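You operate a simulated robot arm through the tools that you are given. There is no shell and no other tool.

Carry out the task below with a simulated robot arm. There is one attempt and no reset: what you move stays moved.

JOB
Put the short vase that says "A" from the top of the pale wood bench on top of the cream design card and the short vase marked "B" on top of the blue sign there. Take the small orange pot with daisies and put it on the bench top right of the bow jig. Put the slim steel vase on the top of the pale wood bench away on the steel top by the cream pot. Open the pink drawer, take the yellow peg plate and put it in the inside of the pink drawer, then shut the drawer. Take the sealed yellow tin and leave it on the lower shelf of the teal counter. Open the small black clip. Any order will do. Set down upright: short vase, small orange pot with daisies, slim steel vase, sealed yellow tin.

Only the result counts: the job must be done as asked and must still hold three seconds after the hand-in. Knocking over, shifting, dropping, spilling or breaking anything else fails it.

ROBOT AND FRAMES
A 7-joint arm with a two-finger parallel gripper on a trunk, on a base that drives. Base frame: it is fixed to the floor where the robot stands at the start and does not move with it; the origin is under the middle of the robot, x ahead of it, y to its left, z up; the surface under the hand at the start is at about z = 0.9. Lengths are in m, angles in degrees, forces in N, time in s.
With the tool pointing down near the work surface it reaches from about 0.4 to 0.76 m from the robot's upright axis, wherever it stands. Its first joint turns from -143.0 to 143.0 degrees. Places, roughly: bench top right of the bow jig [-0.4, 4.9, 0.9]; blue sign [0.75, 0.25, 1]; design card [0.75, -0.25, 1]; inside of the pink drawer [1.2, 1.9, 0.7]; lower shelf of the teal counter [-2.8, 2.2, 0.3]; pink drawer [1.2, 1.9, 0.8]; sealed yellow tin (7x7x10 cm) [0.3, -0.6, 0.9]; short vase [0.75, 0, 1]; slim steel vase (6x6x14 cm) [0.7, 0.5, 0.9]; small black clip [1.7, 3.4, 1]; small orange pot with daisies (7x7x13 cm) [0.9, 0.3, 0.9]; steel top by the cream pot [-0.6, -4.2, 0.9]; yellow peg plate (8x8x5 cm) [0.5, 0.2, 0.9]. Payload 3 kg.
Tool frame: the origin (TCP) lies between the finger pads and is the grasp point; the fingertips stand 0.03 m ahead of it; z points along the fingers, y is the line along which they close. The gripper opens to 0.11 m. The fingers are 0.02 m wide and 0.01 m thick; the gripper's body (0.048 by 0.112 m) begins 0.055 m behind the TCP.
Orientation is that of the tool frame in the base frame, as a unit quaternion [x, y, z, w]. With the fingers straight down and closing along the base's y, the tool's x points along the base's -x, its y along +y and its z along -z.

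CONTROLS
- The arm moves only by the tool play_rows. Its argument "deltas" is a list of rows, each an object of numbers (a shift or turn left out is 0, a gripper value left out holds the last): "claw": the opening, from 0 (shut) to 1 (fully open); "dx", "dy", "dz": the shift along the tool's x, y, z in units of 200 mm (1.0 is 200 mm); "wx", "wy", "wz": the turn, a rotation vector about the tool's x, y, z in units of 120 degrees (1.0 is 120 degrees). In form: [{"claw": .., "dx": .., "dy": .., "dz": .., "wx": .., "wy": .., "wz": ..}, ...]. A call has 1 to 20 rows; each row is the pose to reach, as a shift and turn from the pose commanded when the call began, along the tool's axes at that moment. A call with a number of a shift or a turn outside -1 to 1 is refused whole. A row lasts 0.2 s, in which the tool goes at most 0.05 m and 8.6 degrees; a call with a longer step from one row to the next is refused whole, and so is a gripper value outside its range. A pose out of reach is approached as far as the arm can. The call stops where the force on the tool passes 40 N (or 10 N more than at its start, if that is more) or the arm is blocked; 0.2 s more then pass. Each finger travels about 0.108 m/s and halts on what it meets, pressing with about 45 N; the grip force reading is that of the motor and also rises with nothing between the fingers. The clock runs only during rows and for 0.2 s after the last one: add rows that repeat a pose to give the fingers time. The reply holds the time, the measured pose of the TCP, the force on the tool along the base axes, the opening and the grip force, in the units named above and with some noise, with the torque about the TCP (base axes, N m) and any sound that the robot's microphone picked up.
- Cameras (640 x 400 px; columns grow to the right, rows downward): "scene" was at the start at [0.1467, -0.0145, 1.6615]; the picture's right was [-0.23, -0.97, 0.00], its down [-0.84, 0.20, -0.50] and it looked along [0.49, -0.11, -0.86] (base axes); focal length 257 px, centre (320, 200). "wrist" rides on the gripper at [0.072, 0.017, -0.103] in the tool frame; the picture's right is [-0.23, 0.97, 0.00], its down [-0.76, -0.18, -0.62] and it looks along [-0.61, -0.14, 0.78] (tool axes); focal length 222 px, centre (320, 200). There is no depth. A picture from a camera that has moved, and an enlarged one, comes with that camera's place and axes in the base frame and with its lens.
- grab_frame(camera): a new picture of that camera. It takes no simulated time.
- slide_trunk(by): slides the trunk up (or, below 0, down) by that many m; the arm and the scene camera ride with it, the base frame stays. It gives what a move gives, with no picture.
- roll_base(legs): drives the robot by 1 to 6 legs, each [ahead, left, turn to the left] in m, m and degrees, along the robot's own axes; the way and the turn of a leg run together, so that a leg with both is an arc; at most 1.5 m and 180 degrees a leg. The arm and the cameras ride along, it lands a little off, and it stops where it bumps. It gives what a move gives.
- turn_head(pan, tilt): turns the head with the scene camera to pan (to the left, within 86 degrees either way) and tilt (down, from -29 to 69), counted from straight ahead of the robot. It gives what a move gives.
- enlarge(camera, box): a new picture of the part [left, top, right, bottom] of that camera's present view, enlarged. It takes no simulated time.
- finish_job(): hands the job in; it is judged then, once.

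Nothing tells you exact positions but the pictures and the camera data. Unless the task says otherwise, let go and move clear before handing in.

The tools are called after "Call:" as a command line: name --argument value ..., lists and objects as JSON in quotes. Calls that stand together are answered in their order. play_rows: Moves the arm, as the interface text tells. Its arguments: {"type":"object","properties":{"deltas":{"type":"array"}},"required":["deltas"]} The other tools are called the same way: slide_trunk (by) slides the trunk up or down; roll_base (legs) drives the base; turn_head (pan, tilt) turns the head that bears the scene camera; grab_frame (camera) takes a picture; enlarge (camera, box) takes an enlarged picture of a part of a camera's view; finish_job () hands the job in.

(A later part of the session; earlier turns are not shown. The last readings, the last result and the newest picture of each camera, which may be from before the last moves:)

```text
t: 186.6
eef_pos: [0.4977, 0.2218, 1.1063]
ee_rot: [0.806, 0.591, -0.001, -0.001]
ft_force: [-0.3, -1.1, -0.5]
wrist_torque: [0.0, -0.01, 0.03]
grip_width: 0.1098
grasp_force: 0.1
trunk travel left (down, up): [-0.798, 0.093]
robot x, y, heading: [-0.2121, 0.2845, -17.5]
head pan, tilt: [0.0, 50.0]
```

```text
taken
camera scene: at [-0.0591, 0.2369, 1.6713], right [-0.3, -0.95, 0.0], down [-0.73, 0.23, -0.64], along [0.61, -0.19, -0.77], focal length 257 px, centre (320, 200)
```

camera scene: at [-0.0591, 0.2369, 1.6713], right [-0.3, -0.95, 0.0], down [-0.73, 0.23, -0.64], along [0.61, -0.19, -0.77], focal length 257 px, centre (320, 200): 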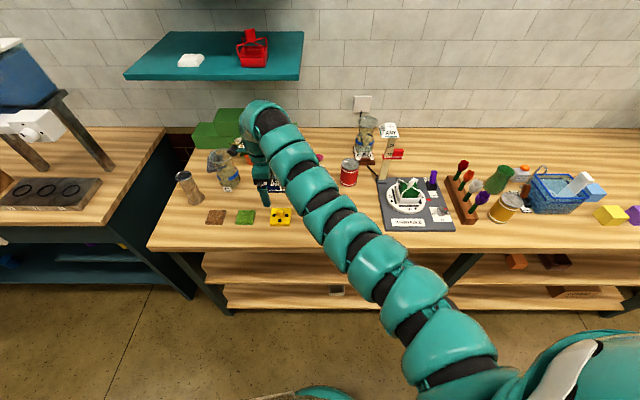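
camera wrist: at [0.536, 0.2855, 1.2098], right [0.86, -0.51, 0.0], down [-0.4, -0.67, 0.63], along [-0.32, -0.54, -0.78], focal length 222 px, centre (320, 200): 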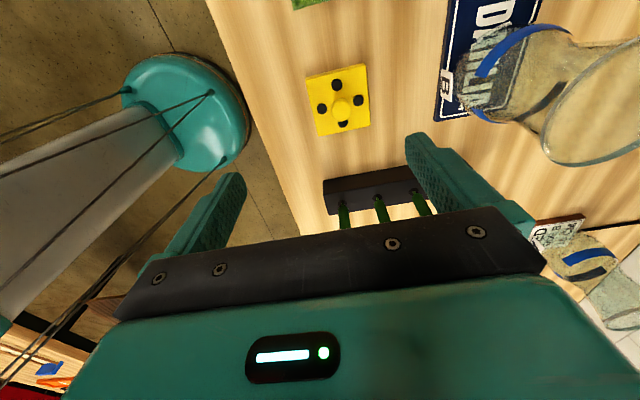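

The plate's central peg is at about [0.519, 0.206], with its top near z=0.95. I'll centre over it, then lower onto the peg with the trunk.

Call:
enlarge --camera "wrist" --box '[280, 40, 400, 160]'

Call:
play_rows --deltas '[{"dx": -0.0435, "dy": 0.1255, "claw": 0.7}, {"dx": -0.0435, "dy": 0.1255, "claw": 0.55}, {"dx": -0.0435, "dy": 0.1255, "claw": 0.55}]'

Call:
slide_trunk --by -0.1

Call:
grab_frame --camera "wrist"

```text
3.33 times, centred on (340, 100) of wrist
camera zoom: at [0.536, 0.2855, 1.2098], right [0.86, -0.51, 0.0], down [-0.4, -0.67, 0.63], along [-0.32, -0.54, -0.78], focal length 740 px, centre (253, 533)
```

zoom: 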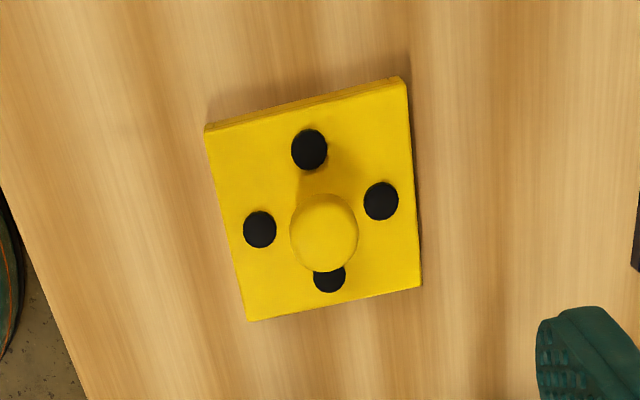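

```text
t: 187.3
eef_pos: [0.5188, 0.2068, 1.1081]
ee_rot: [0.806, 0.591, -0.001, 0.001]
ft_force: [-0.1, -0.5, 0.3]
wrist_torque: [0.01, 0.01, 0.03]
grip_width: 0.0603
grasp_force: 0.0
trunk travel left (down, up): [-0.798, 0.093]
robot x, y, heading: [-0.2123, 0.284, -17.7]
head pan, tilt: [0.0, 50.0]
```

```text
t: 188.7
eef_pos: [0.5177, 0.2064, 1.0086]
ee_rot: [0.807, 0.591, -0.001, 0.002]
ft_force: [0.8, -0.2, 0.7]
wrist_torque: [0.0, 0.0, 0.03]
grip_width: 0.0606
grasp_force: 0.0
trunk travel left (down, up): [-0.698, 0.192]
robot x, y, heading: [-0.2124, 0.287, -17.8]
head pan, tilt: [0.0, 50.0]
```

```text
taken
camera wrist: at [0.5563, 0.2709, 1.1118], right [0.86, -0.51, 0.0], down [-0.4, -0.67, 0.63], along [-0.32, -0.54, -0.78], focal length 222 px, centre (320, 200)
```

wrist: 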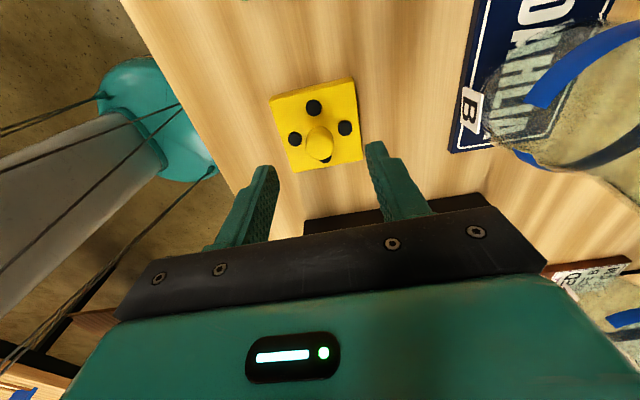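

The peg is centred. Lowering the last 5.6 cm and gripping it.

Call:
slide_trunk --by -0.056

Call:
play_rows --deltas '[{"dx": 0.015, "claw": 0.45}, {"dx": 0.015, "claw": 0.3}, {"dx": 0.015, "claw": 0.15}, {"dx": 0.015, "claw": 0.1}, {"dx": 0.015, "claw": 0.1}]'

Call:
grab_frame --camera "wrist"

```text
t: 189.7
eef_pos: [0.5181, 0.2062, 0.9528]
ee_rot: [0.807, 0.591, -0.001, 0.001]
ft_force: [-0.3, -0.7, 0.3]
wrist_torque: [0.0, -0.01, 0.0]
grip_width: 0.0604
grasp_force: 0.1
trunk travel left (down, up): [-0.642, 0.249]
robot x, y, heading: [-0.2087, 0.2896, -17.9]
head pan, tilt: [0.0, 50.0]
```

```text
t: 190.8
eef_pos: [0.5192, 0.2105, 0.9524]
ee_rot: [0.807, 0.591, -0.001, 0.001]
ft_force: [1.0, -0.9, 1.1]
wrist_torque: [0.03, 0.01, 0.0]
grip_width: 0.0228
grasp_force: 45.0
trunk travel left (down, up): [-0.642, 0.249]
robot x, y, heading: [-0.2097, 0.2874, -17.7]
head pan, tilt: [0.0, 50.0]
```

```text
taken
camera wrist: at [0.5572, 0.2737, 1.0557], right [0.86, -0.51, 0.0], down [-0.4, -0.67, 0.63], along [-0.32, -0.54, -0.78], focal length 222 px, centre (320, 200)
```

wrist: 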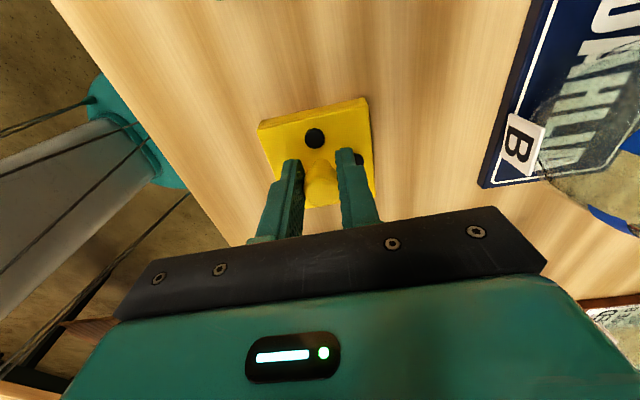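

The peg is gripped (2.3 cm). I'll lift the plate, back off, and drive left to the open drawer.

Call:
slide_trunk --by 0.15

Call:
roll_base --legs '[[-0.2, 0, 0], [0, 0.9, 0], [0, 0.86, 0]]'

Call:
turn_head --pan 10 --tilt 50

Call:
grab_frame --camera "scene"

Call:
grab_frame --camera "wrist"

```text
t: 192.6
eef_pos: [0.5194, 0.2096, 1.102]
ee_rot: [0.807, 0.591, -0.002, 0.0]
ft_force: [-0.2, -0.5, -0.7]
wrist_torque: [0.01, 0.03, 0.01]
grip_width: 0.0226
grasp_force: 44.6
trunk travel left (down, up): [-0.792, 0.099]
robot x, y, heading: [-0.2112, 0.2836, -17.6]
head pan, tilt: [0.0, 50.0]
```

```text
t: 202.7
eef_pos: [0.8568, 1.9331, 1.103]
ee_rot: [0.807, 0.591, -0.002, 0.001]
ft_force: [0.6, 0.8, -0.8]
wrist_torque: [0.0, -0.04, 0.03]
grip_width: 0.0224
grasp_force: 44.8
trunk travel left (down, up): [-0.792, 0.099]
robot x, y, heading: [0.1253, 2.0109, -17.6]
head pan, tilt: [0.0, 50.0]
```

```text
t: 203.4
eef_pos: [0.8564, 1.9336, 1.1028]
ee_rot: [0.807, 0.591, -0.001, 0.001]
ft_force: [0.4, 0.1, -0.6]
wrist_torque: [0.02, -0.01, -0.02]
grip_width: 0.0222
grasp_force: 45.4
trunk travel left (down, up): [-0.792, 0.099]
robot x, y, heading: [0.1281, 2.0099, -17.7]
head pan, tilt: [10.0, 50.0]
```

```text
taken
camera scene: at [0.2809, 1.9759, 1.6654], right [-0.14, -0.99, 0.0], down [-0.76, 0.1, -0.64], along [0.64, -0.09, -0.77], focal length 257 px, centre (320, 200)
```

scene: 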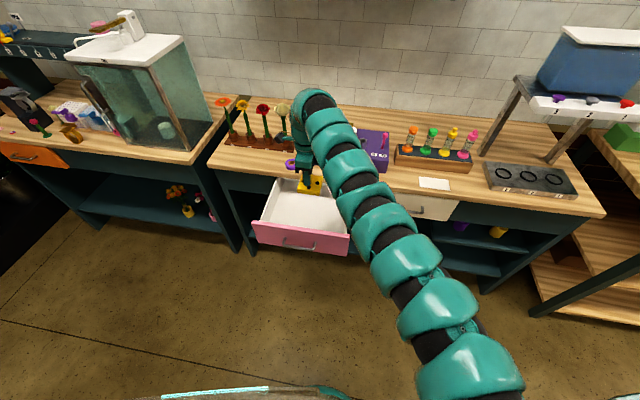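

```text
taken
camera wrist: at [0.8949, 1.9975, 1.2054], right [0.86, -0.51, 0.0], down [-0.4, -0.67, 0.63], along [-0.32, -0.54, -0.78], focal length 222 px, centre (320, 200)
```

wrist: 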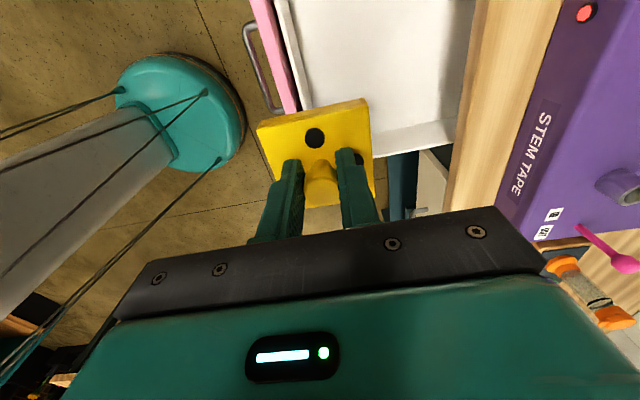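

The plate is above the drawer's edge. The opening spans n≈0.18–0.39 and u≈1.99–2.30. I'll drive 7 cm forward and 3 cm left to bring the plate over the middle.

Call:
roll_base --legs '[[0.075, 0.03, 0]]'

Call:
grab_frame --camera "wrist"

Call:
enlarge --camera "scene" --box '[220, 120, 400, 270]'

```text
t: 204.4
eef_pos: [0.9387, 1.9397, 1.1011]
ee_rot: [0.806, 0.591, -0.002, 0.001]
ft_force: [0.5, 0.3, -0.9]
wrist_torque: [-0.01, 0.05, 0.0]
grip_width: 0.0223
grasp_force: 45.5
trunk travel left (down, up): [-0.792, 0.099]
robot x, y, heading: [0.2076, 2.0158, -17.7]
head pan, tilt: [10.0, 50.0]
```

```text
taken
camera wrist: at [0.9772, 2.0045, 1.2045], right [0.86, -0.51, 0.0], down [-0.4, -0.67, 0.63], along [-0.32, -0.54, -0.78], focal length 222 px, centre (320, 200)
```

wrist: 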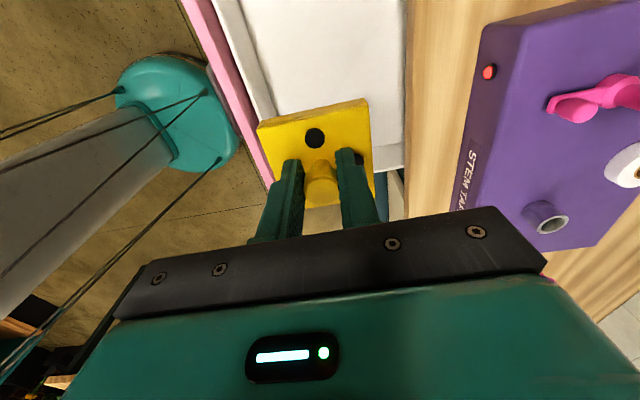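

```text
2.67 times, centred on (310, 195) of scene
camera zoom: at [0.3638, 1.9819, 1.6652], right [-0.13, -0.99, 0.0], down [-0.76, 0.1, -0.64], along [0.64, -0.09, -0.77], focal length 686 px, centre (347, 213)
```

zoom: 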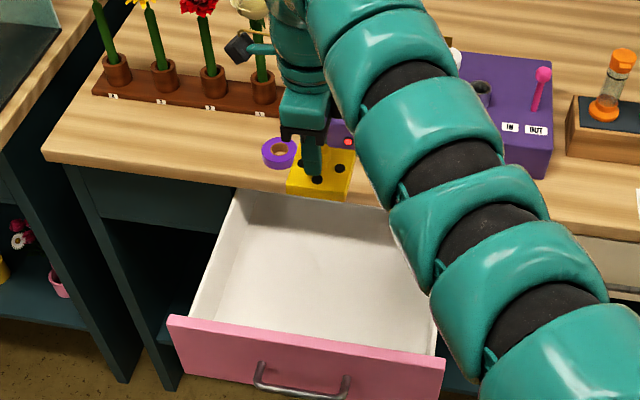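

The plate is now over the middle of the drawer. Lowering in stages.

Call:
slide_trunk --by -0.18

Call:
grab_frame --camera "wrist"

Call:
enlarge --camera "scene" --box '[200, 80, 400, 230]'

```text
t: 206.4
eef_pos: [0.937, 1.941, 0.9237]
ee_rot: [0.806, 0.591, -0.002, 0.0]
ft_force: [0.5, 0.5, -0.3]
wrist_torque: [0.01, 0.02, -0.02]
grip_width: 0.0224
grasp_force: 44.5
trunk travel left (down, up): [-0.612, 0.278]
robot x, y, heading: [0.2059, 2.0182, -17.6]
head pan, tilt: [10.0, 50.0]
```

```text
taken
camera wrist: at [0.9759, 2.0045, 1.0255], right [0.86, -0.51, 0.0], down [-0.4, -0.67, 0.63], along [-0.32, -0.54, -0.78], focal length 222 px, centre (320, 200)
```

wrist: 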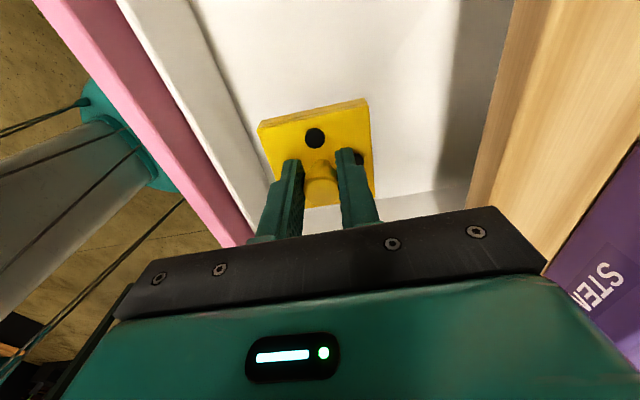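

```text
2.67 times, centred on (300, 155) of scene
camera zoom: at [0.3619, 1.9818, 1.4854], right [-0.13, -0.99, 0.0], down [-0.76, 0.1, -0.64], along [0.64, -0.09, -0.77], focal length 686 px, centre (373, 320)
```

zoom: 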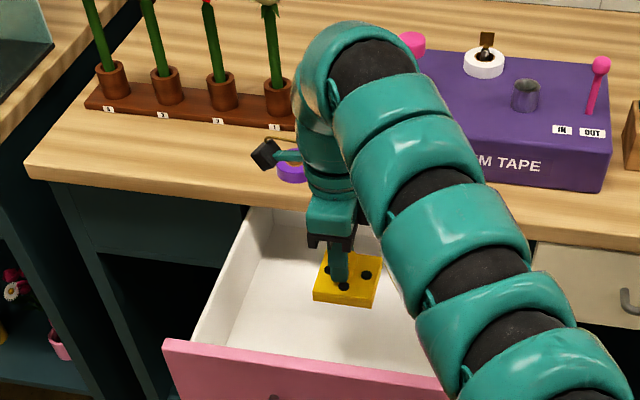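

Clear on all sides. Lowering another 9 cm.

Call:
slide_trunk --by -0.09

Call:
grab_frame --camera "wrist"

Call:
play_rows --deltas '[{"dz": 0.02}, {"dz": 0.04}, {"dz": 0.05}]'

```text
t: 207.7
eef_pos: [0.9377, 1.9414, 0.8329]
ee_rot: [0.806, 0.591, -0.002, 0.001]
ft_force: [-0.3, -0.5, -0.2]
wrist_torque: [-0.01, 0.03, 0.01]
grip_width: 0.0223
grasp_force: 44.9
trunk travel left (down, up): [-0.522, 0.368]
robot x, y, heading: [0.2077, 2.0133, -17.8]
head pan, tilt: [10.0, 50.0]
```

```text
taken
camera wrist: at [0.9758, 2.0045, 0.9356], right [0.86, -0.51, 0.0], down [-0.4, -0.67, 0.63], along [-0.32, -0.54, -0.78], focal length 222 px, centre (320, 200)
```

wrist: 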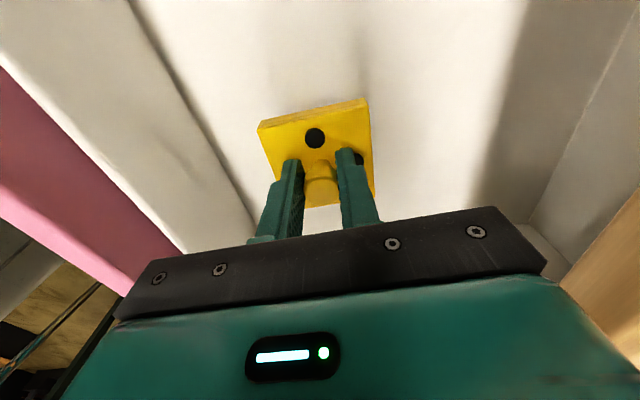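

```text
t: 208.5
eef_pos: [0.9384, 1.939, 0.8224]
ee_rot: [0.807, 0.591, -0.002, 0.001]
ft_force: [0.2, 0.4, -0.5]
wrist_torque: [0.0, 0.02, 0.01]
grip_width: 0.0223
grasp_force: 45.2
trunk travel left (down, up): [-0.522, 0.368]
robot x, y, heading: [0.2097, 2.0139, -17.9]
head pan, tilt: [10.0, 50.0]
```

Still free. Continuing in small steps until it touches the drawer floor.

Call:
play_rows --deltas '[{"dz": 0.02}, {"dz": 0.04}, {"dz": 0.055}]'

Call:
play_rows --deltas '[{"dz": 0.015}, {"dz": 0.03}]'

Call:
play_rows --deltas '[{"dz": 0.015}, {"dz": 0.03}]'

```text
t: 209.3
eef_pos: [0.9365, 1.9395, 0.8094]
ee_rot: [0.806, 0.591, -0.002, 0.001]
ft_force: [0.2, -0.8, -1.3]
wrist_torque: [-0.01, -0.01, 0.04]
grip_width: 0.022
grasp_force: 45.3
trunk travel left (down, up): [-0.522, 0.368]
robot x, y, heading: [0.2066, 2.0112, -17.5]
head pan, tilt: [10.0, 50.0]
```

```text
t: 209.9
eef_pos: [0.9372, 1.9397, 0.8058]
ee_rot: [0.806, 0.592, -0.001, 0.0]
ft_force: [0.6, -0.4, -0.1]
wrist_torque: [0.01, 0.03, 0.01]
grip_width: 0.0222
grasp_force: 44.4
trunk travel left (down, up): [-0.522, 0.368]
robot x, y, heading: [0.2065, 2.017, -17.6]
head pan, tilt: [10.0, 50.0]
```

```text
t: 210.5
eef_pos: [0.9365, 1.9393, 0.7995]
ee_rot: [0.807, 0.591, -0.003, 0.001]
ft_force: [-0.5, -0.3, -1.0]
wrist_torque: [0.0, 0.02, -0.01]
grip_width: 0.0222
grasp_force: 45.1
trunk travel left (down, up): [-0.522, 0.368]
robot x, y, heading: [0.211, 2.0167, -17.6]
head pan, tilt: [10.0, 50.0]
```

Call:
play_rows --deltas '[{"dz": 0.015}, {"dz": 0.03}]'

Call:
play_rows --deltas '[{"dz": 0.01}, {"dz": 0.02}]'

Call:
grab_frame --camera "wrist"

```text
t: 211.1
eef_pos: [0.9373, 1.9406, 0.7947]
ee_rot: [0.806, 0.592, 0.0, 0.001]
ft_force: [0.2, 1.1, 11.4]
wrist_torque: [-0.45, 0.17, 0.0]
grip_width: 0.0224
grasp_force: 45.0
trunk travel left (down, up): [-0.522, 0.368]
robot x, y, heading: [0.2113, 2.0115, -17.8]
head pan, tilt: [10.0, 50.0]
```

```text
t: 211.7
eef_pos: [0.937, 1.9402, 0.7955]
ee_rot: [0.806, 0.591, 0.002, 0.002]
ft_force: [1.6, 1.9, 40.9]
wrist_torque: [-0.17, 0.12, -0.04]
grip_width: 0.0224
grasp_force: 45.0
trunk travel left (down, up): [-0.522, 0.368]
robot x, y, heading: [0.2056, 2.0157, -17.6]
head pan, tilt: [10.0, 50.0]
```

```text
taken
camera wrist: at [0.9741, 2.0047, 0.8981], right [0.86, -0.51, 0.01], down [-0.4, -0.67, 0.62], along [-0.31, -0.54, -0.78], focal length 222 px, centre (320, 200)
```

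wrist: 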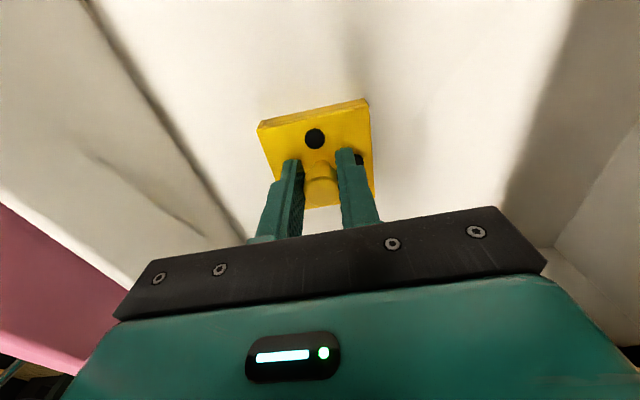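

The plate is on the drawer floor, and I pressed a bit too hard there. I'll ease off, release, and rise clear.

Call:
play_rows --deltas '[{"dz": -0.025}, {"dz": -0.025, "claw": 0.25}, {"dz": -0.025, "claw": 0.4}, {"dz": -0.025, "claw": 0.5}, {"dz": -0.025, "claw": 0.5}]'

Call:
slide_trunk --by 0.25

Call:
grab_frame --camera "wrist"

```text
t: 212.9
eef_pos: [0.9371, 1.9384, 0.7947]
ee_rot: [0.806, 0.592, -0.002, 0.0]
ft_force: [-0.6, 0.1, 0.6]
wrist_torque: [-0.02, -0.01, 0.02]
grip_width: 0.0551
grasp_force: 0.0
trunk travel left (down, up): [-0.522, 0.368]
robot x, y, heading: [0.2074, 2.0145, -17.5]
head pan, tilt: [10.0, 50.0]
```

```text
t: 215.5
eef_pos: [0.9367, 1.9395, 1.0431]
ee_rot: [0.807, 0.591, -0.002, -0.001]
ft_force: [-0.4, 0.4, -0.3]
wrist_torque: [-0.03, -0.04, 0.01]
grip_width: 0.0549
grasp_force: 0.0
trunk travel left (down, up): [-0.772, 0.118]
robot x, y, heading: [0.2061, 2.0175, -17.6]
head pan, tilt: [10.0, 50.0]
```

```text
taken
camera wrist: at [0.976, 2.004, 1.1472], right [0.86, -0.51, 0.0], down [-0.4, -0.67, 0.63], along [-0.32, -0.54, -0.78], focal length 222 px, centre (320, 200)
```

wrist: 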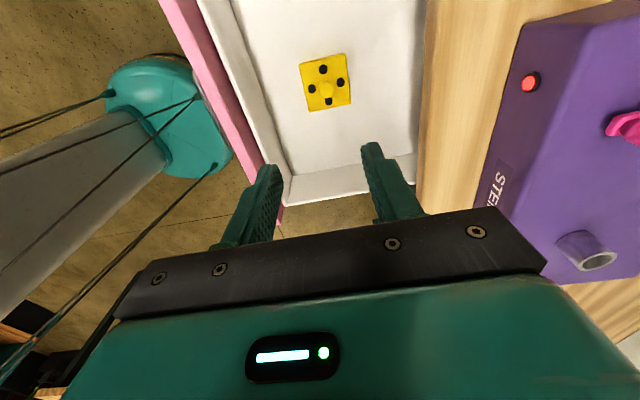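

The plate is in the drawer. To shut it, I'll back off, turn the tool so its narrow side faces the counter, lower the closed fingers in front of the handle bar and push by driving forward.

Call:
roll_base --legs '[[-0.26, 0, 0]]'

Call:
play_rows --deltas '[{"wz": -0.068, "claw": 0.3}, {"wz": -0.136, "claw": 0.0}, {"wz": -0.2045}, {"wz": -0.2727}, {"wz": -0.3409}, {"wz": -0.409}, {"wz": -0.4773}, {"wz": -0.5454}, {"wz": -0.6136}, {"wz": -0.6818}, {"wz": -0.75}, {"wz": -0.75}]'

Call:
grab_frame --camera "wrist"

```text
t: 217.3
eef_pos: [0.6857, 2.0211, 1.0444]
ee_rot: [0.806, 0.592, -0.001, 0.002]
ft_force: [0.0, 0.7, -0.4]
wrist_torque: [-0.01, -0.01, 0.0]
grip_width: 0.0549
grasp_force: 0.1
trunk travel left (down, up): [-0.772, 0.118]
robot x, y, heading: [-0.0407, 2.0973, -17.5]
head pan, tilt: [10.0, 50.0]
```

```text
t: 219.9
eef_pos: [0.6865, 2.02, 1.0444]
ee_rot: [0.15, 0.989, -0.002, -0.001]
ft_force: [-0.6, 0.0, 0.0]
wrist_torque: [0.0, -0.03, -0.01]
grip_width: 0.0
grasp_force: 37.4
trunk travel left (down, up): [-0.772, 0.118]
robot x, y, heading: [-0.0424, 2.0962, -17.4]
head pan, tilt: [10.0, 50.0]
```

```text
taken
camera wrist: at [0.6233, 2.0586, 1.1477], right [0.51, 0.86, 0.0], down [0.68, -0.39, 0.62], along [0.53, -0.32, -0.78], focal length 222 px, centre (320, 200)
```

wrist: 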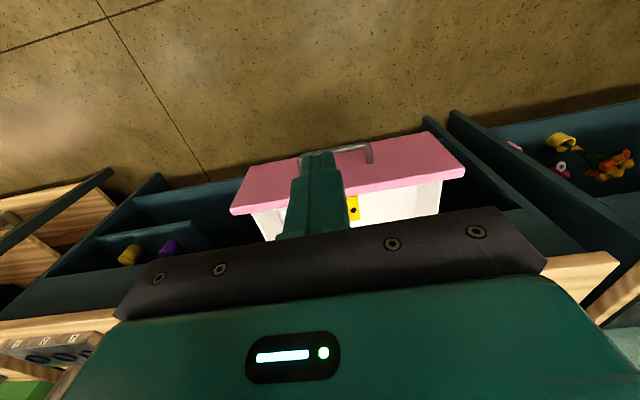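

Fingers closed and aligned with the handle's centre, 9 cm in front of it. Lowering to handle height.

Call:
slide_trunk --by -0.245

Call:
grab_frame --camera "wrist"

Call:
grab_frame --camera "scene"

```text
t: 222.5
eef_pos: [0.6867, 2.0221, 0.7996]
ee_rot: [0.152, 0.988, -0.002, -0.002]
ft_force: [-0.4, -0.9, 1.1]
wrist_torque: [-0.03, 0.02, -0.03]
grip_width: 0.0
grasp_force: 38.1
trunk travel left (down, up): [-0.527, 0.363]
robot x, y, heading: [-0.0435, 2.0939, -17.4]
head pan, tilt: [10.0, 50.0]
```

```text
taken
camera wrist: at [0.6234, 2.0588, 0.903], right [0.51, 0.86, 0.0], down [0.67, -0.4, 0.62], along [0.54, -0.32, -0.78], focal length 222 px, centre (320, 200)
```

wrist: 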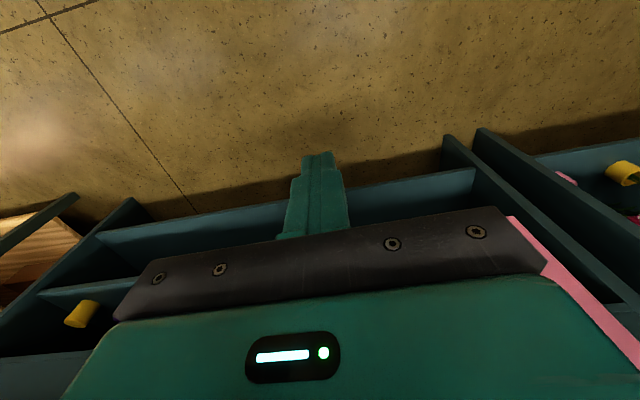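

```text
taken
camera scene: at [0.1112, 2.0618, 1.4004], right [-0.13, -0.99, 0.0], down [-0.76, 0.1, -0.64], along [0.64, -0.09, -0.77], focal length 257 px, centre (320, 200)
```

scene: 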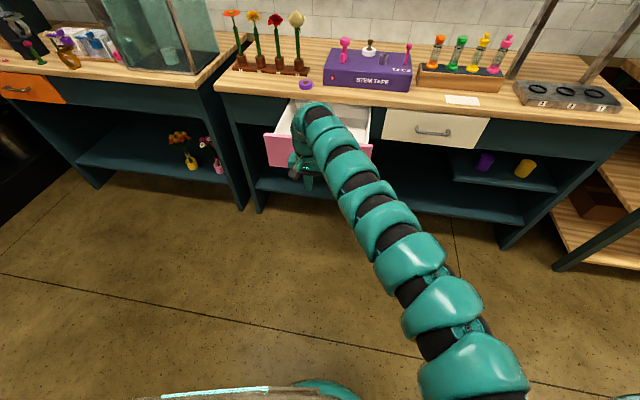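

In position. Driving forward to push the drawer in, first 20 cm.

Call:
roll_base --legs '[[0.2, 0, 0]]'

Call:
grab_frame --camera "scene"

Call:
grab_frame --camera "wrist"

```text
t: 224.1
eef_pos: [0.8794, 1.9612, 0.7976]
ee_rot: [0.15, 0.989, -0.002, -0.001]
ft_force: [0.0, -0.4, 0.8]
wrist_torque: [0.01, 0.02, -0.01]
grip_width: 0.0001
grasp_force: 38.3
trunk travel left (down, up): [-0.527, 0.363]
robot x, y, heading: [0.1494, 2.0347, -17.4]
head pan, tilt: [10.0, 50.0]
```

```text
taken
camera scene: at [0.3032, 2.0011, 1.4002], right [-0.13, -0.99, 0.0], down [-0.76, 0.1, -0.64], along [0.64, -0.08, -0.77], focal length 257 px, centre (320, 200)
```

scene: 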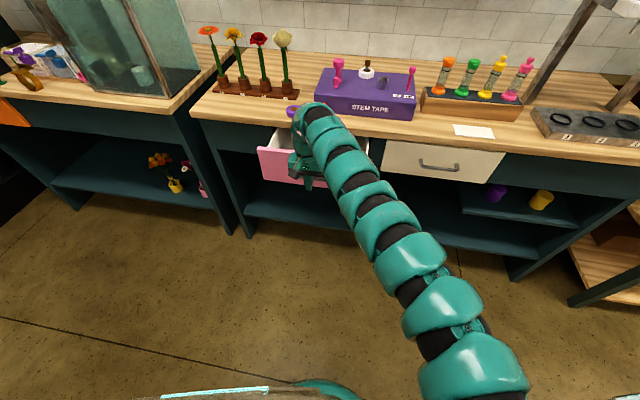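

```text
taken
camera wrist: at [0.815, 1.9988, 0.9023], right [0.51, 0.86, 0.0], down [0.68, -0.39, 0.62], along [0.53, -0.32, -0.78], focal length 222 px, centre (320, 200)
```

wrist: 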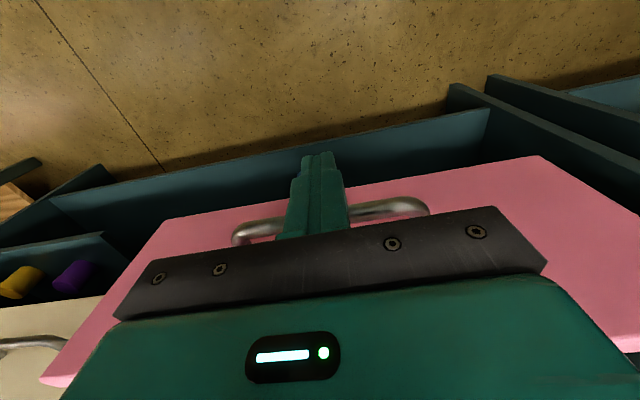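

Pushing well and the drawer is sliding in. Another 10 cm.

Call:
roll_base --legs '[[0.1, 0, 0]]'

Call:
grab_frame --camera "wrist"

Call:
enlarge --camera "scene" --box '[180, 60, 400, 220]'

```text
t: 225.2
eef_pos: [0.9737, 1.9306, 0.7988]
ee_rot: [0.15, 0.989, -0.001, -0.002]
ft_force: [0.6, 0.1, -0.4]
wrist_torque: [0.03, 0.02, 0.0]
grip_width: 0.0
grasp_force: 37.8
trunk travel left (down, up): [-0.527, 0.363]
robot x, y, heading: [0.248, 2.0073, -17.5]
head pan, tilt: [10.0, 50.0]
```

```text
taken
camera wrist: at [0.9107, 1.9687, 0.9019], right [0.51, 0.86, 0.0], down [0.68, -0.39, 0.62], along [0.53, -0.32, -0.78], focal length 222 px, centre (320, 200)
```

wrist: 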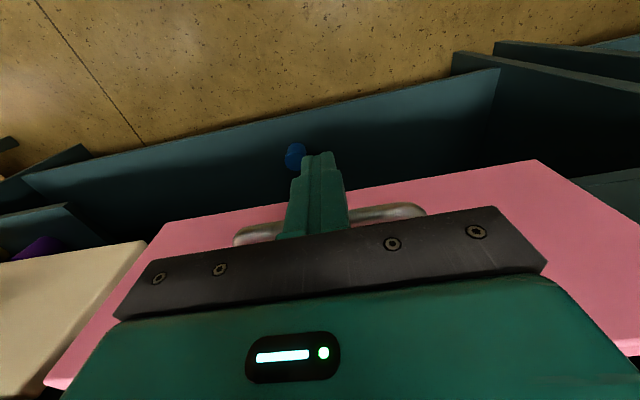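

```text
2.50 times, centred on (290, 140) of scene
camera zoom: at [0.399, 1.9708, 1.4002], right [-0.13, -0.99, 0.0], down [-0.76, 0.1, -0.64], along [0.64, -0.08, -0.77], focal length 644 px, centre (395, 350)
```

zoom: 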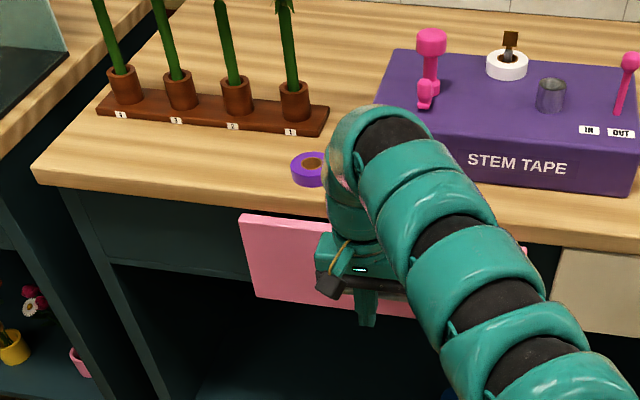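

About 2 cm to go. I'll finish with the arm, which stops by force.

Call:
play_rows --deltas '[{"dx": -0.03}, {"dx": -0.06}, {"dx": -0.09}, {"dx": -0.11}]'

Call:
play_rows --deltas '[{"dx": -0.02}, {"dx": -0.04}, {"dx": -0.06}]'

Call:
enlarge --camera "scene" --box '[180, 60, 400, 220]'

```text
t: 226.2
eef_pos: [0.982, 1.9226, 0.7997]
ee_rot: [0.151, 0.989, -0.002, -0.001]
ft_force: [0.2, 0.5, 0.0]
wrist_torque: [0.0, 0.01, 0.0]
grip_width: 0.0001
grasp_force: 37.6
out of reach, approached as far as the arm can: row 2, 3, 4
trunk travel left (down, up): [-0.527, 0.363]
robot x, y, heading: [0.2421, 2.0042, -17.4]
head pan, tilt: [10.0, 50.0]
```

```text
t: 227.0
eef_pos: [0.9811, 1.9173, 0.7997]
ee_rot: [0.151, 0.989, -0.002, -0.001]
ft_force: [0.1, 0.0, 0.2]
wrist_torque: [0.0, 0.0, 0.03]
grip_width: 0.0
grasp_force: 37.9
out of reach, approached as far as the arm can: row 1, 2, 3
trunk travel left (down, up): [-0.527, 0.363]
robot x, y, heading: [0.2429, 2.0067, -17.6]
head pan, tilt: [10.0, 50.0]
```

```text
2.50 times, centred on (290, 140) of scene
camera zoom: at [0.3978, 1.9712, 1.4004], right [-0.13, -0.99, 0.0], down [-0.76, 0.1, -0.64], along [0.64, -0.08, -0.77], focal length 644 px, centre (395, 350)
```

zoom: 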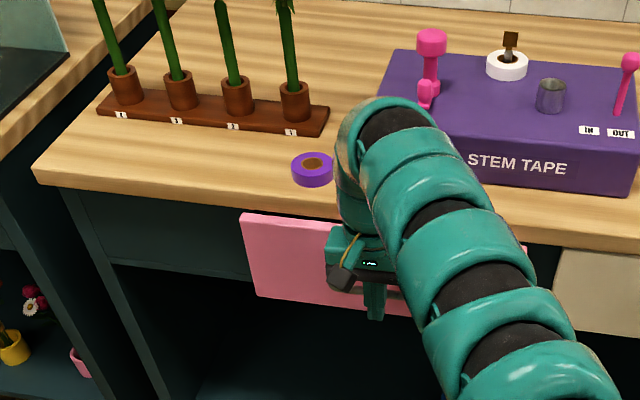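

The arm is at its limit with about 1 cm left, so I'll nudge the base forward gently.

Call:
roll_base --legs '[[0.015, 0, 0]]'

Call:
enlarge --camera "wrist" --box '[100, 120, 600, 300]'

Call:
enlarge --camera "scene" --box '[180, 60, 400, 220]'

```text
t: 227.8
eef_pos: [0.9971, 1.9146, 0.7996]
ee_rot: [0.151, 0.989, -0.001, -0.001]
ft_force: [0.1, 0.8, 0.4]
wrist_torque: [-0.01, 0.03, 0.01]
grip_width: 0.0
grasp_force: 37.6
trunk travel left (down, up): [-0.527, 0.363]
robot x, y, heading: [0.2586, 2.0001, -17.5]
head pan, tilt: [10.0, 50.0]
```

```text
1.28 times, centred on (350, 210) of wrist
camera zoom: at [0.9335, 1.9518, 0.9029], right [0.51, 0.86, 0.0], down [0.68, -0.39, 0.62], along [0.53, -0.32, -0.78], focal length 284 px, centre (282, 187)
```

zoom: 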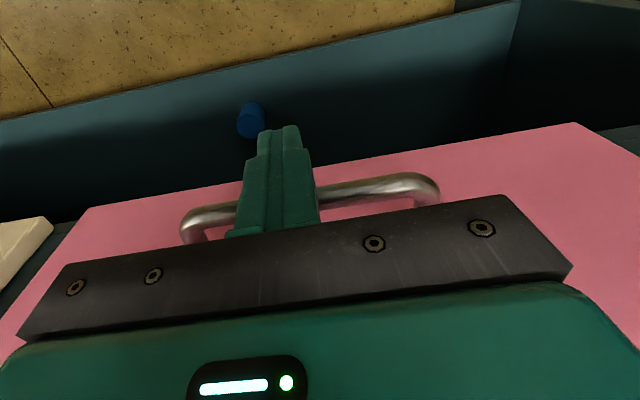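

```text
2.50 times, centred on (290, 140) of scene
camera zoom: at [0.4133, 1.9664, 1.4002], right [-0.13, -0.99, 0.0], down [-0.76, 0.1, -0.64], along [0.64, -0.08, -0.77], focal length 644 px, centre (395, 350)
```

zoom: 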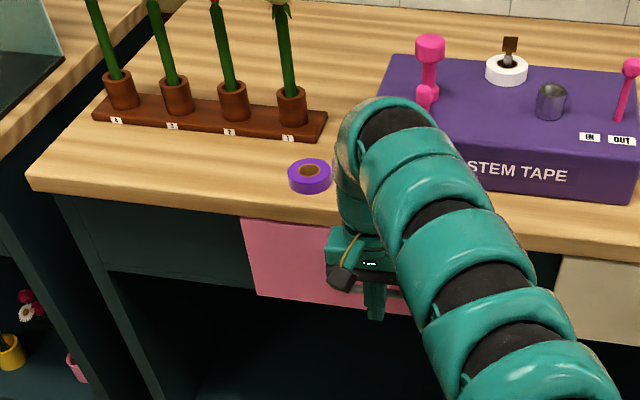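

Looks flush, but the force reads zero. I'll nudge another centimetre to confirm it's against its stop.

Call:
roll_base --legs '[[0.01, 0, 0]]'

Call:
roll_base --legs '[[0.008, 0, 0]]'

Call:
enlarge --camera "scene" --box '[180, 60, 400, 220]'

```text
t: 228.7
eef_pos: [0.9991, 1.9146, 0.799]
ee_rot: [0.149, 0.989, -0.002, -0.008]
ft_force: [-12.1, 1.2, 4.1]
wrist_torque: [-0.06, -0.06, -0.2]
grip_width: 0.0
grasp_force: 37.3
trunk travel left (down, up): [-0.527, 0.363]
robot x, y, heading: [0.2653, 2.0001, -17.6]
head pan, tilt: [10.0, 50.0]
stopped in leg 1: the force on the tool passed its limit at 45 N (the readings are from after the stop); the commanded pose is now the measured one
```

```text
t: 229.5
eef_pos: [0.9998, 1.9162, 0.7963]
ee_rot: [0.147, 0.989, -0.003, -0.015]
ft_force: [-11.4, 1.0, 4.4]
wrist_torque: [-0.06, -0.06, -0.1]
grip_width: 0.0001
grasp_force: 36.8
trunk travel left (down, up): [-0.527, 0.363]
robot x, y, heading: [0.2656, 1.9964, -17.5]
head pan, tilt: [10.0, 50.0]
stopped in leg 1: the force on the tool passed its limit at 48 N (the readings are from after the stop); the commanded pose is now the measured one
```

```text
2.50 times, centred on (290, 140) of scene
camera zoom: at [0.423, 1.9626, 1.4005], right [-0.13, -0.99, 0.0], down [-0.76, 0.1, -0.64], along [0.64, -0.08, -0.77], focal length 644 px, centre (395, 350)
```

zoom: 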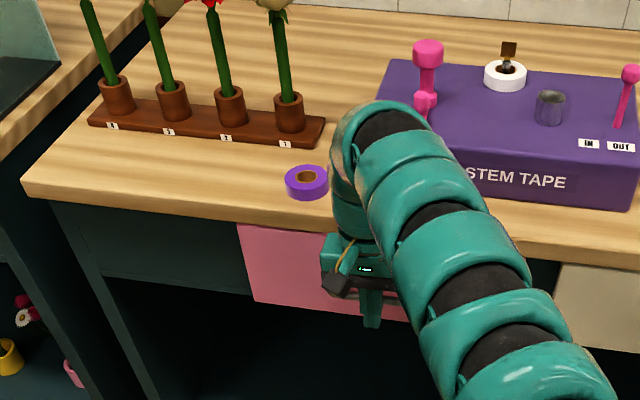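

The drawer is hard against its stop, so it's shut. I'll back off, raise up and confirm.

Call:
roll_base --legs '[[-0.2, 0, 0]]'

Call:
slide_trunk --by 0.3

Call:
grab_frame --camera "scene"

Call:
enlarge --camera "scene" --box '[180, 140, 420, 300]'

```text
t: 231.1
eef_pos: [0.8143, 1.9777, 0.7961]
ee_rot: [0.146, 0.989, -0.003, -0.014]
ft_force: [0.1, 1.0, -0.2]
wrist_torque: [0.0, -0.02, 0.01]
grip_width: 0.0
grasp_force: 37.9
trunk travel left (down, up): [-0.527, 0.363]
robot x, y, heading: [0.0859, 2.0555, -17.3]
head pan, tilt: [10.0, 50.0]
```

```text
t: 234.1
eef_pos: [0.8153, 1.9772, 1.0957]
ee_rot: [0.146, 0.989, -0.003, -0.016]
ft_force: [0.1, -0.7, 0.4]
wrist_torque: [-0.06, -0.02, 0.02]
grip_width: 0.0
grasp_force: 37.9
trunk travel left (down, up): [-0.827, 0.063]
robot x, y, heading: [0.0852, 2.0532, -17.3]
head pan, tilt: [10.0, 50.0]
```

```text
taken
camera scene: at [0.2387, 2.0215, 1.7003], right [-0.13, -0.99, 0.0], down [-0.76, 0.1, -0.64], along [0.64, -0.08, -0.77], focal length 257 px, centre (320, 200)
```

scene: 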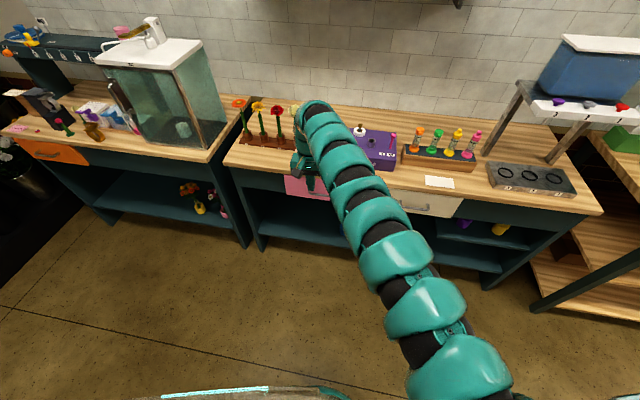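

```text
2.50 times, centred on (300, 220) of scene
camera zoom: at [0.2387, 2.0215, 1.7003], right [-0.13, -0.99, 0.0], down [-0.76, 0.1, -0.64], along [0.64, -0.08, -0.77], focal length 644 px, centre (370, 150)
```

zoom: 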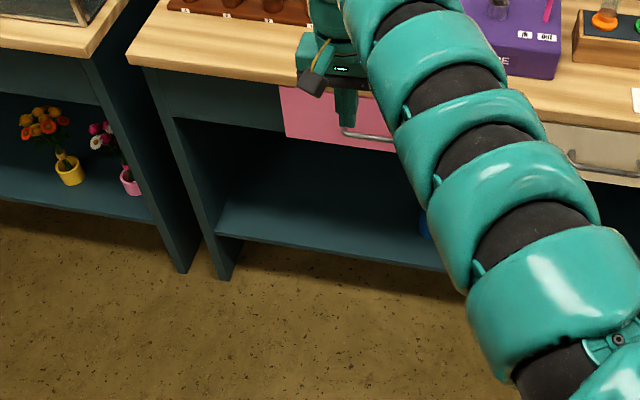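

Drawer shut with the plate inside. Next is the daisy pot on the bench, standing between vases and under the shelf. I'll drive back and study it closely.

Call:
roll_base --legs '[[0.08, -0.8, 0], [0, -0.7, -0.8]]'

Call:
turn_head --pan 8 --tilt 40

Call:
grab_frame --camera "scene"

```text
t: 241.7
eef_pos: [0.4483, 0.5306, 1.0958]
ee_rot: [0.149, 0.989, -0.003, -0.016]
ft_force: [0.4, 0.9, -0.5]
wrist_torque: [0.01, -0.01, -0.03]
grip_width: 0.0002
grasp_force: 37.9
trunk travel left (down, up): [-0.827, 0.063]
robot x, y, heading: [-0.2783, 0.6179, -18.2]
head pan, tilt: [10.0, 50.0]
```

```text
t: 242.4
eef_pos: [0.448, 0.5303, 1.097]
ee_rot: [0.15, 0.989, -0.003, -0.015]
ft_force: [0.7, -0.7, -0.1]
wrist_torque: [-0.04, 0.01, -0.02]
grip_width: 0.0
grasp_force: 38.1
trunk travel left (down, up): [-0.827, 0.063]
robot x, y, heading: [-0.2811, 0.6157, -17.7]
head pan, tilt: [8.0, 40.0]
```

```text
taken
camera scene: at [-0.1196, 0.5776, 1.7145], right [-0.17, -0.99, 0.0], down [-0.63, 0.11, -0.77], along [0.75, -0.13, -0.64], focal length 257 px, centre (320, 200)
```

scene: 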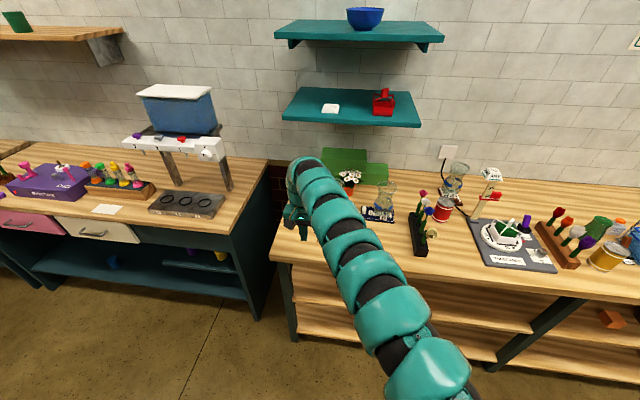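

Call:
grab_frame --camera "wrist"

Call:
enlarge --camera "scene" --box '[300, 130, 420, 230]'

```text
taken
camera wrist: at [0.3881, 0.5688, 1.2016], right [0.5, 0.86, -0.02], down [0.69, -0.39, 0.6], along [0.51, -0.32, -0.8], focal length 222 px, centre (320, 200)
```

wrist: 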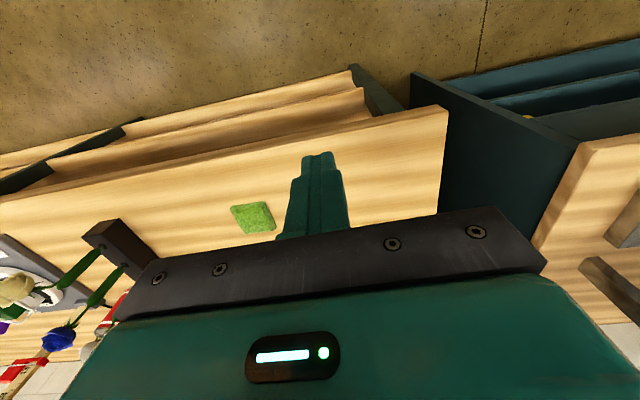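

```text
4.00 times, centred on (360, 180) of scene
camera zoom: at [-0.1196, 0.5776, 1.7145], right [-0.17, -0.99, 0.0], down [-0.63, 0.11, -0.77], along [0.75, -0.13, -0.64], focal length 1030 px, centre (160, 280)
```

zoom: 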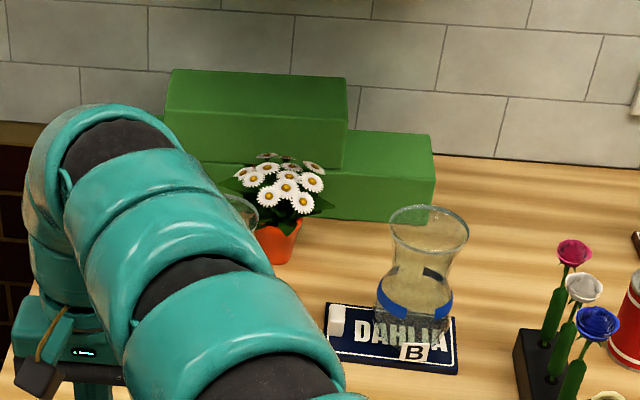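

I want a side view of the pot. I'll back up slightly, lower the trunk to bring the head camera near bench height, and look at its profile.

Call:
roll_base --legs '[[-0.1, 0, 0]]'

Call:
slide_trunk --by -0.55

Call:
turn_head --pan 5 --tilt 12

Call:
grab_frame --camera "scene"

Call:
enlarge --camera "scene" --box '[220, 130, 420, 255]'

```text
t: 243.6
eef_pos: [0.3536, 0.5636, 1.0975]
ee_rot: [0.148, 0.989, -0.003, -0.015]
ft_force: [-0.2, -0.3, 0.8]
wrist_torque: [0.0, -0.03, 0.02]
grip_width: 0.0
grasp_force: 37.8
trunk travel left (down, up): [-0.827, 0.063]
robot x, y, heading: [-0.3717, 0.6457, -17.7]
head pan, tilt: [8.0, 40.0]
```

```text
refused: -0.55 is not a number from -0.4 to 0.4
```

```text
t: 244.5
eef_pos: [0.3537, 0.5628, 1.097]
ee_rot: [0.148, 0.989, -0.003, -0.014]
ft_force: [0.1, -0.1, 0.4]
wrist_torque: [-0.03, -0.01, -0.01]
grip_width: 0.0002
grasp_force: 38.2
trunk travel left (down, up): [-0.827, 0.063]
robot x, y, heading: [-0.3761, 0.6466, -17.6]
head pan, tilt: [5.0, 12.0]
```

```text
taken
camera scene: at [-0.2069, 0.6021, 1.759], right [-0.22, -0.98, 0.0], down [-0.2, 0.05, -0.98], along [0.95, -0.21, -0.21], focal length 257 px, centre (320, 200)
```

scene: 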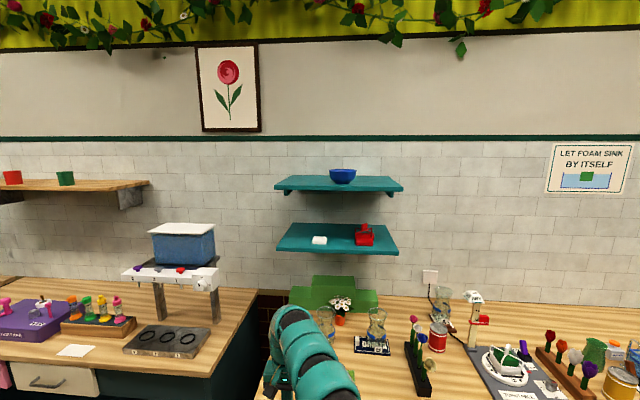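

```text
3.20 times, centred on (320, 192) of scene
camera zoom: at [-0.2069, 0.6021, 1.759], right [-0.22, -0.98, 0.0], down [-0.2, 0.05, -0.98], along [0.95, -0.21, -0.21], focal length 824 px, centre (320, 224)
```

zoom: 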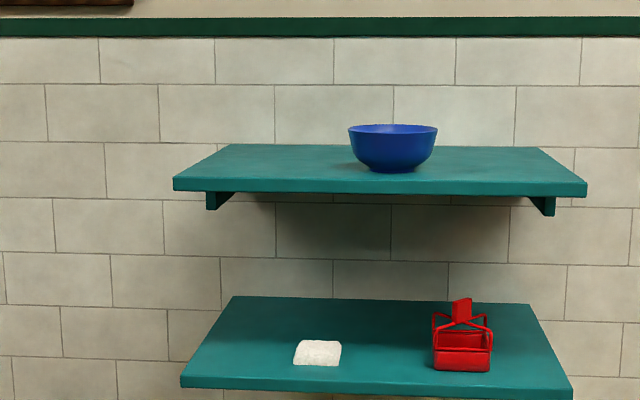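

Call:
slide_trunk --by -0.4

Call:
slide_trunk --by -0.18

Call:
grab_frame --camera "scene"

Call:
enlarge --camera "scene" --box '[260, 140, 420, 240]'

```text
t: 248.3
eef_pos: [0.3544, 0.5647, 0.6963]
ee_rot: [0.147, 0.989, -0.003, -0.014]
ft_force: [0.2, 0.0, 0.2]
wrist_torque: [-0.01, 0.0, 0.0]
grip_width: 0.0
grasp_force: 37.8
trunk travel left (down, up): [-0.427, 0.463]
robot x, y, heading: [-0.3759, 0.6448, -17.8]
head pan, tilt: [5.0, 12.0]
```

```text
t: 250.3
eef_pos: [0.354, 0.5643, 0.5164]
ee_rot: [0.148, 0.989, -0.003, -0.015]
ft_force: [-0.3, -0.1, 0.5]
wrist_torque: [0.01, 0.01, 0.01]
grip_width: 0.0
grasp_force: 37.4
trunk travel left (down, up): [-0.247, 0.644]
robot x, y, heading: [-0.3747, 0.6475, -17.9]
head pan, tilt: [5.0, 12.0]
```

```text
taken
camera scene: at [-0.2068, 0.602, 1.179], right [-0.22, -0.98, 0.0], down [-0.2, 0.05, -0.98], along [0.95, -0.21, -0.21], focal length 257 px, centre (320, 200)
```

scene: 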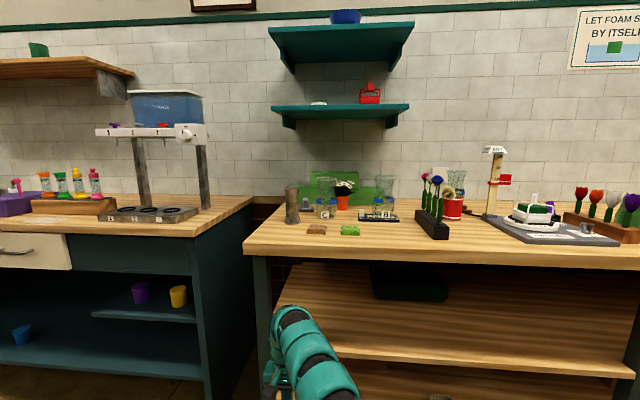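

```text
4.00 times, centred on (340, 190) of scene
camera zoom: at [-0.2068, 0.602, 1.179], right [-0.22, -0.98, 0.0], down [-0.2, 0.05, -0.98], along [0.95, -0.21, -0.21], focal length 1030 px, centre (240, 240)
```

zoom: 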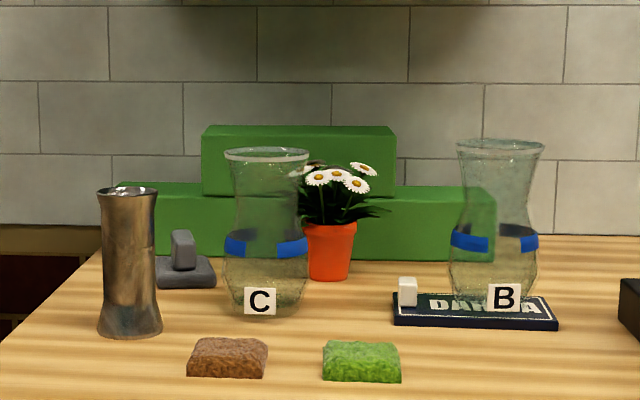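

This view is very useful. The pot is at n≈0.734, u≈0.512, with its rim at z=0.96 and flowers up to 1.03. Vases C and B stand in front of it on either side. I'll come in from above with the tool pitched about 22° to clear the shelf and with the camera on the far side, so first I raise up and turn the wrist 180°.

Call:
slide_trunk --by 0.4

Call:
slide_trunk --by 0.17

Call:
play_rows --deltas '[{"wz": 0.0625, "claw": 0.3}, {"wz": 0.125, "claw": 0.6}, {"wz": 0.1875, "claw": 0.8}, {"wz": 0.25}, {"wz": 0.3125}, {"wz": 0.375}, {"wz": 0.4375}, {"wz": 0.5}, {"wz": 0.5625}, {"wz": 0.625}, {"wz": 0.6875}, {"wz": 0.75}]'

Call:
play_rows --deltas '[{"wz": 0.0625}, {"wz": 0.125}, {"wz": 0.1875}, {"wz": 0.25}, {"wz": 0.3125}, {"wz": 0.375}, {"wz": 0.4375}, {"wz": 0.5}, {"wz": 0.5625}, {"wz": 0.625}, {"wz": 0.6875}, {"wz": 0.75}]'

Call:
grab_frame --camera "wrist"

```text
t: 254.2
eef_pos: [0.3548, 0.5632, 0.9158]
ee_rot: [0.148, 0.989, -0.003, -0.015]
ft_force: [0.6, 0.4, 0.1]
wrist_torque: [-0.01, 0.01, -0.02]
grip_width: 0.0
grasp_force: 37.8
trunk travel left (down, up): [-0.647, 0.243]
robot x, y, heading: [-0.3751, 0.6451, -17.8]
head pan, tilt: [5.0, 12.0]
```

```text
t: 256.1
eef_pos: [0.3551, 0.563, 1.0857]
ee_rot: [0.147, 0.989, -0.003, -0.016]
ft_force: [-0.1, -0.4, -0.7]
wrist_torque: [0.01, 0.03, 0.02]
grip_width: 0.0
grasp_force: 37.8
trunk travel left (down, up): [-0.817, 0.073]
robot x, y, heading: [-0.3771, 0.6443, -17.8]
head pan, tilt: [5.0, 12.0]
```

```text
t: 258.7
eef_pos: [0.3537, 0.563, 1.0868]
ee_rot: [0.805, 0.593, -0.013, -0.008]
ft_force: [0.0, 0.6, -0.5]
wrist_torque: [0.0, -0.01, 0.04]
grip_width: 0.0878
grasp_force: 0.1
trunk travel left (down, up): [-0.817, 0.073]
robot x, y, heading: [-0.3776, 0.6463, -17.7]
head pan, tilt: [5.0, 12.0]
```

```text
t: 261.3
eef_pos: [0.3232, 0.5808, 1.0929]
ee_rot: [0.997, 0.082, -0.016, 0.0]
ft_force: [0.4, -0.1, -0.1]
wrist_torque: [0.0, 0.02, 0.01]
grip_width: 0.088
grasp_force: 0.0
out of reach, approached as far as the arm can: row 8, 9, 10, 11, 12
trunk travel left (down, up): [-0.817, 0.073]
robot x, y, heading: [-0.3729, 0.6453, -17.6]
head pan, tilt: [5.0, 12.0]
```

```text
taken
camera wrist: at [0.4005, 0.5769, 1.1951], right [-0.07, -1.0, 0.0], down [-0.76, 0.05, 0.65], along [-0.65, 0.04, -0.76], focal length 222 px, centre (320, 200)
```

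wrist: 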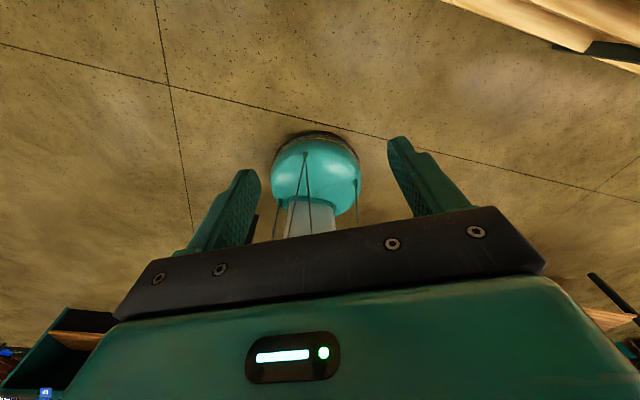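

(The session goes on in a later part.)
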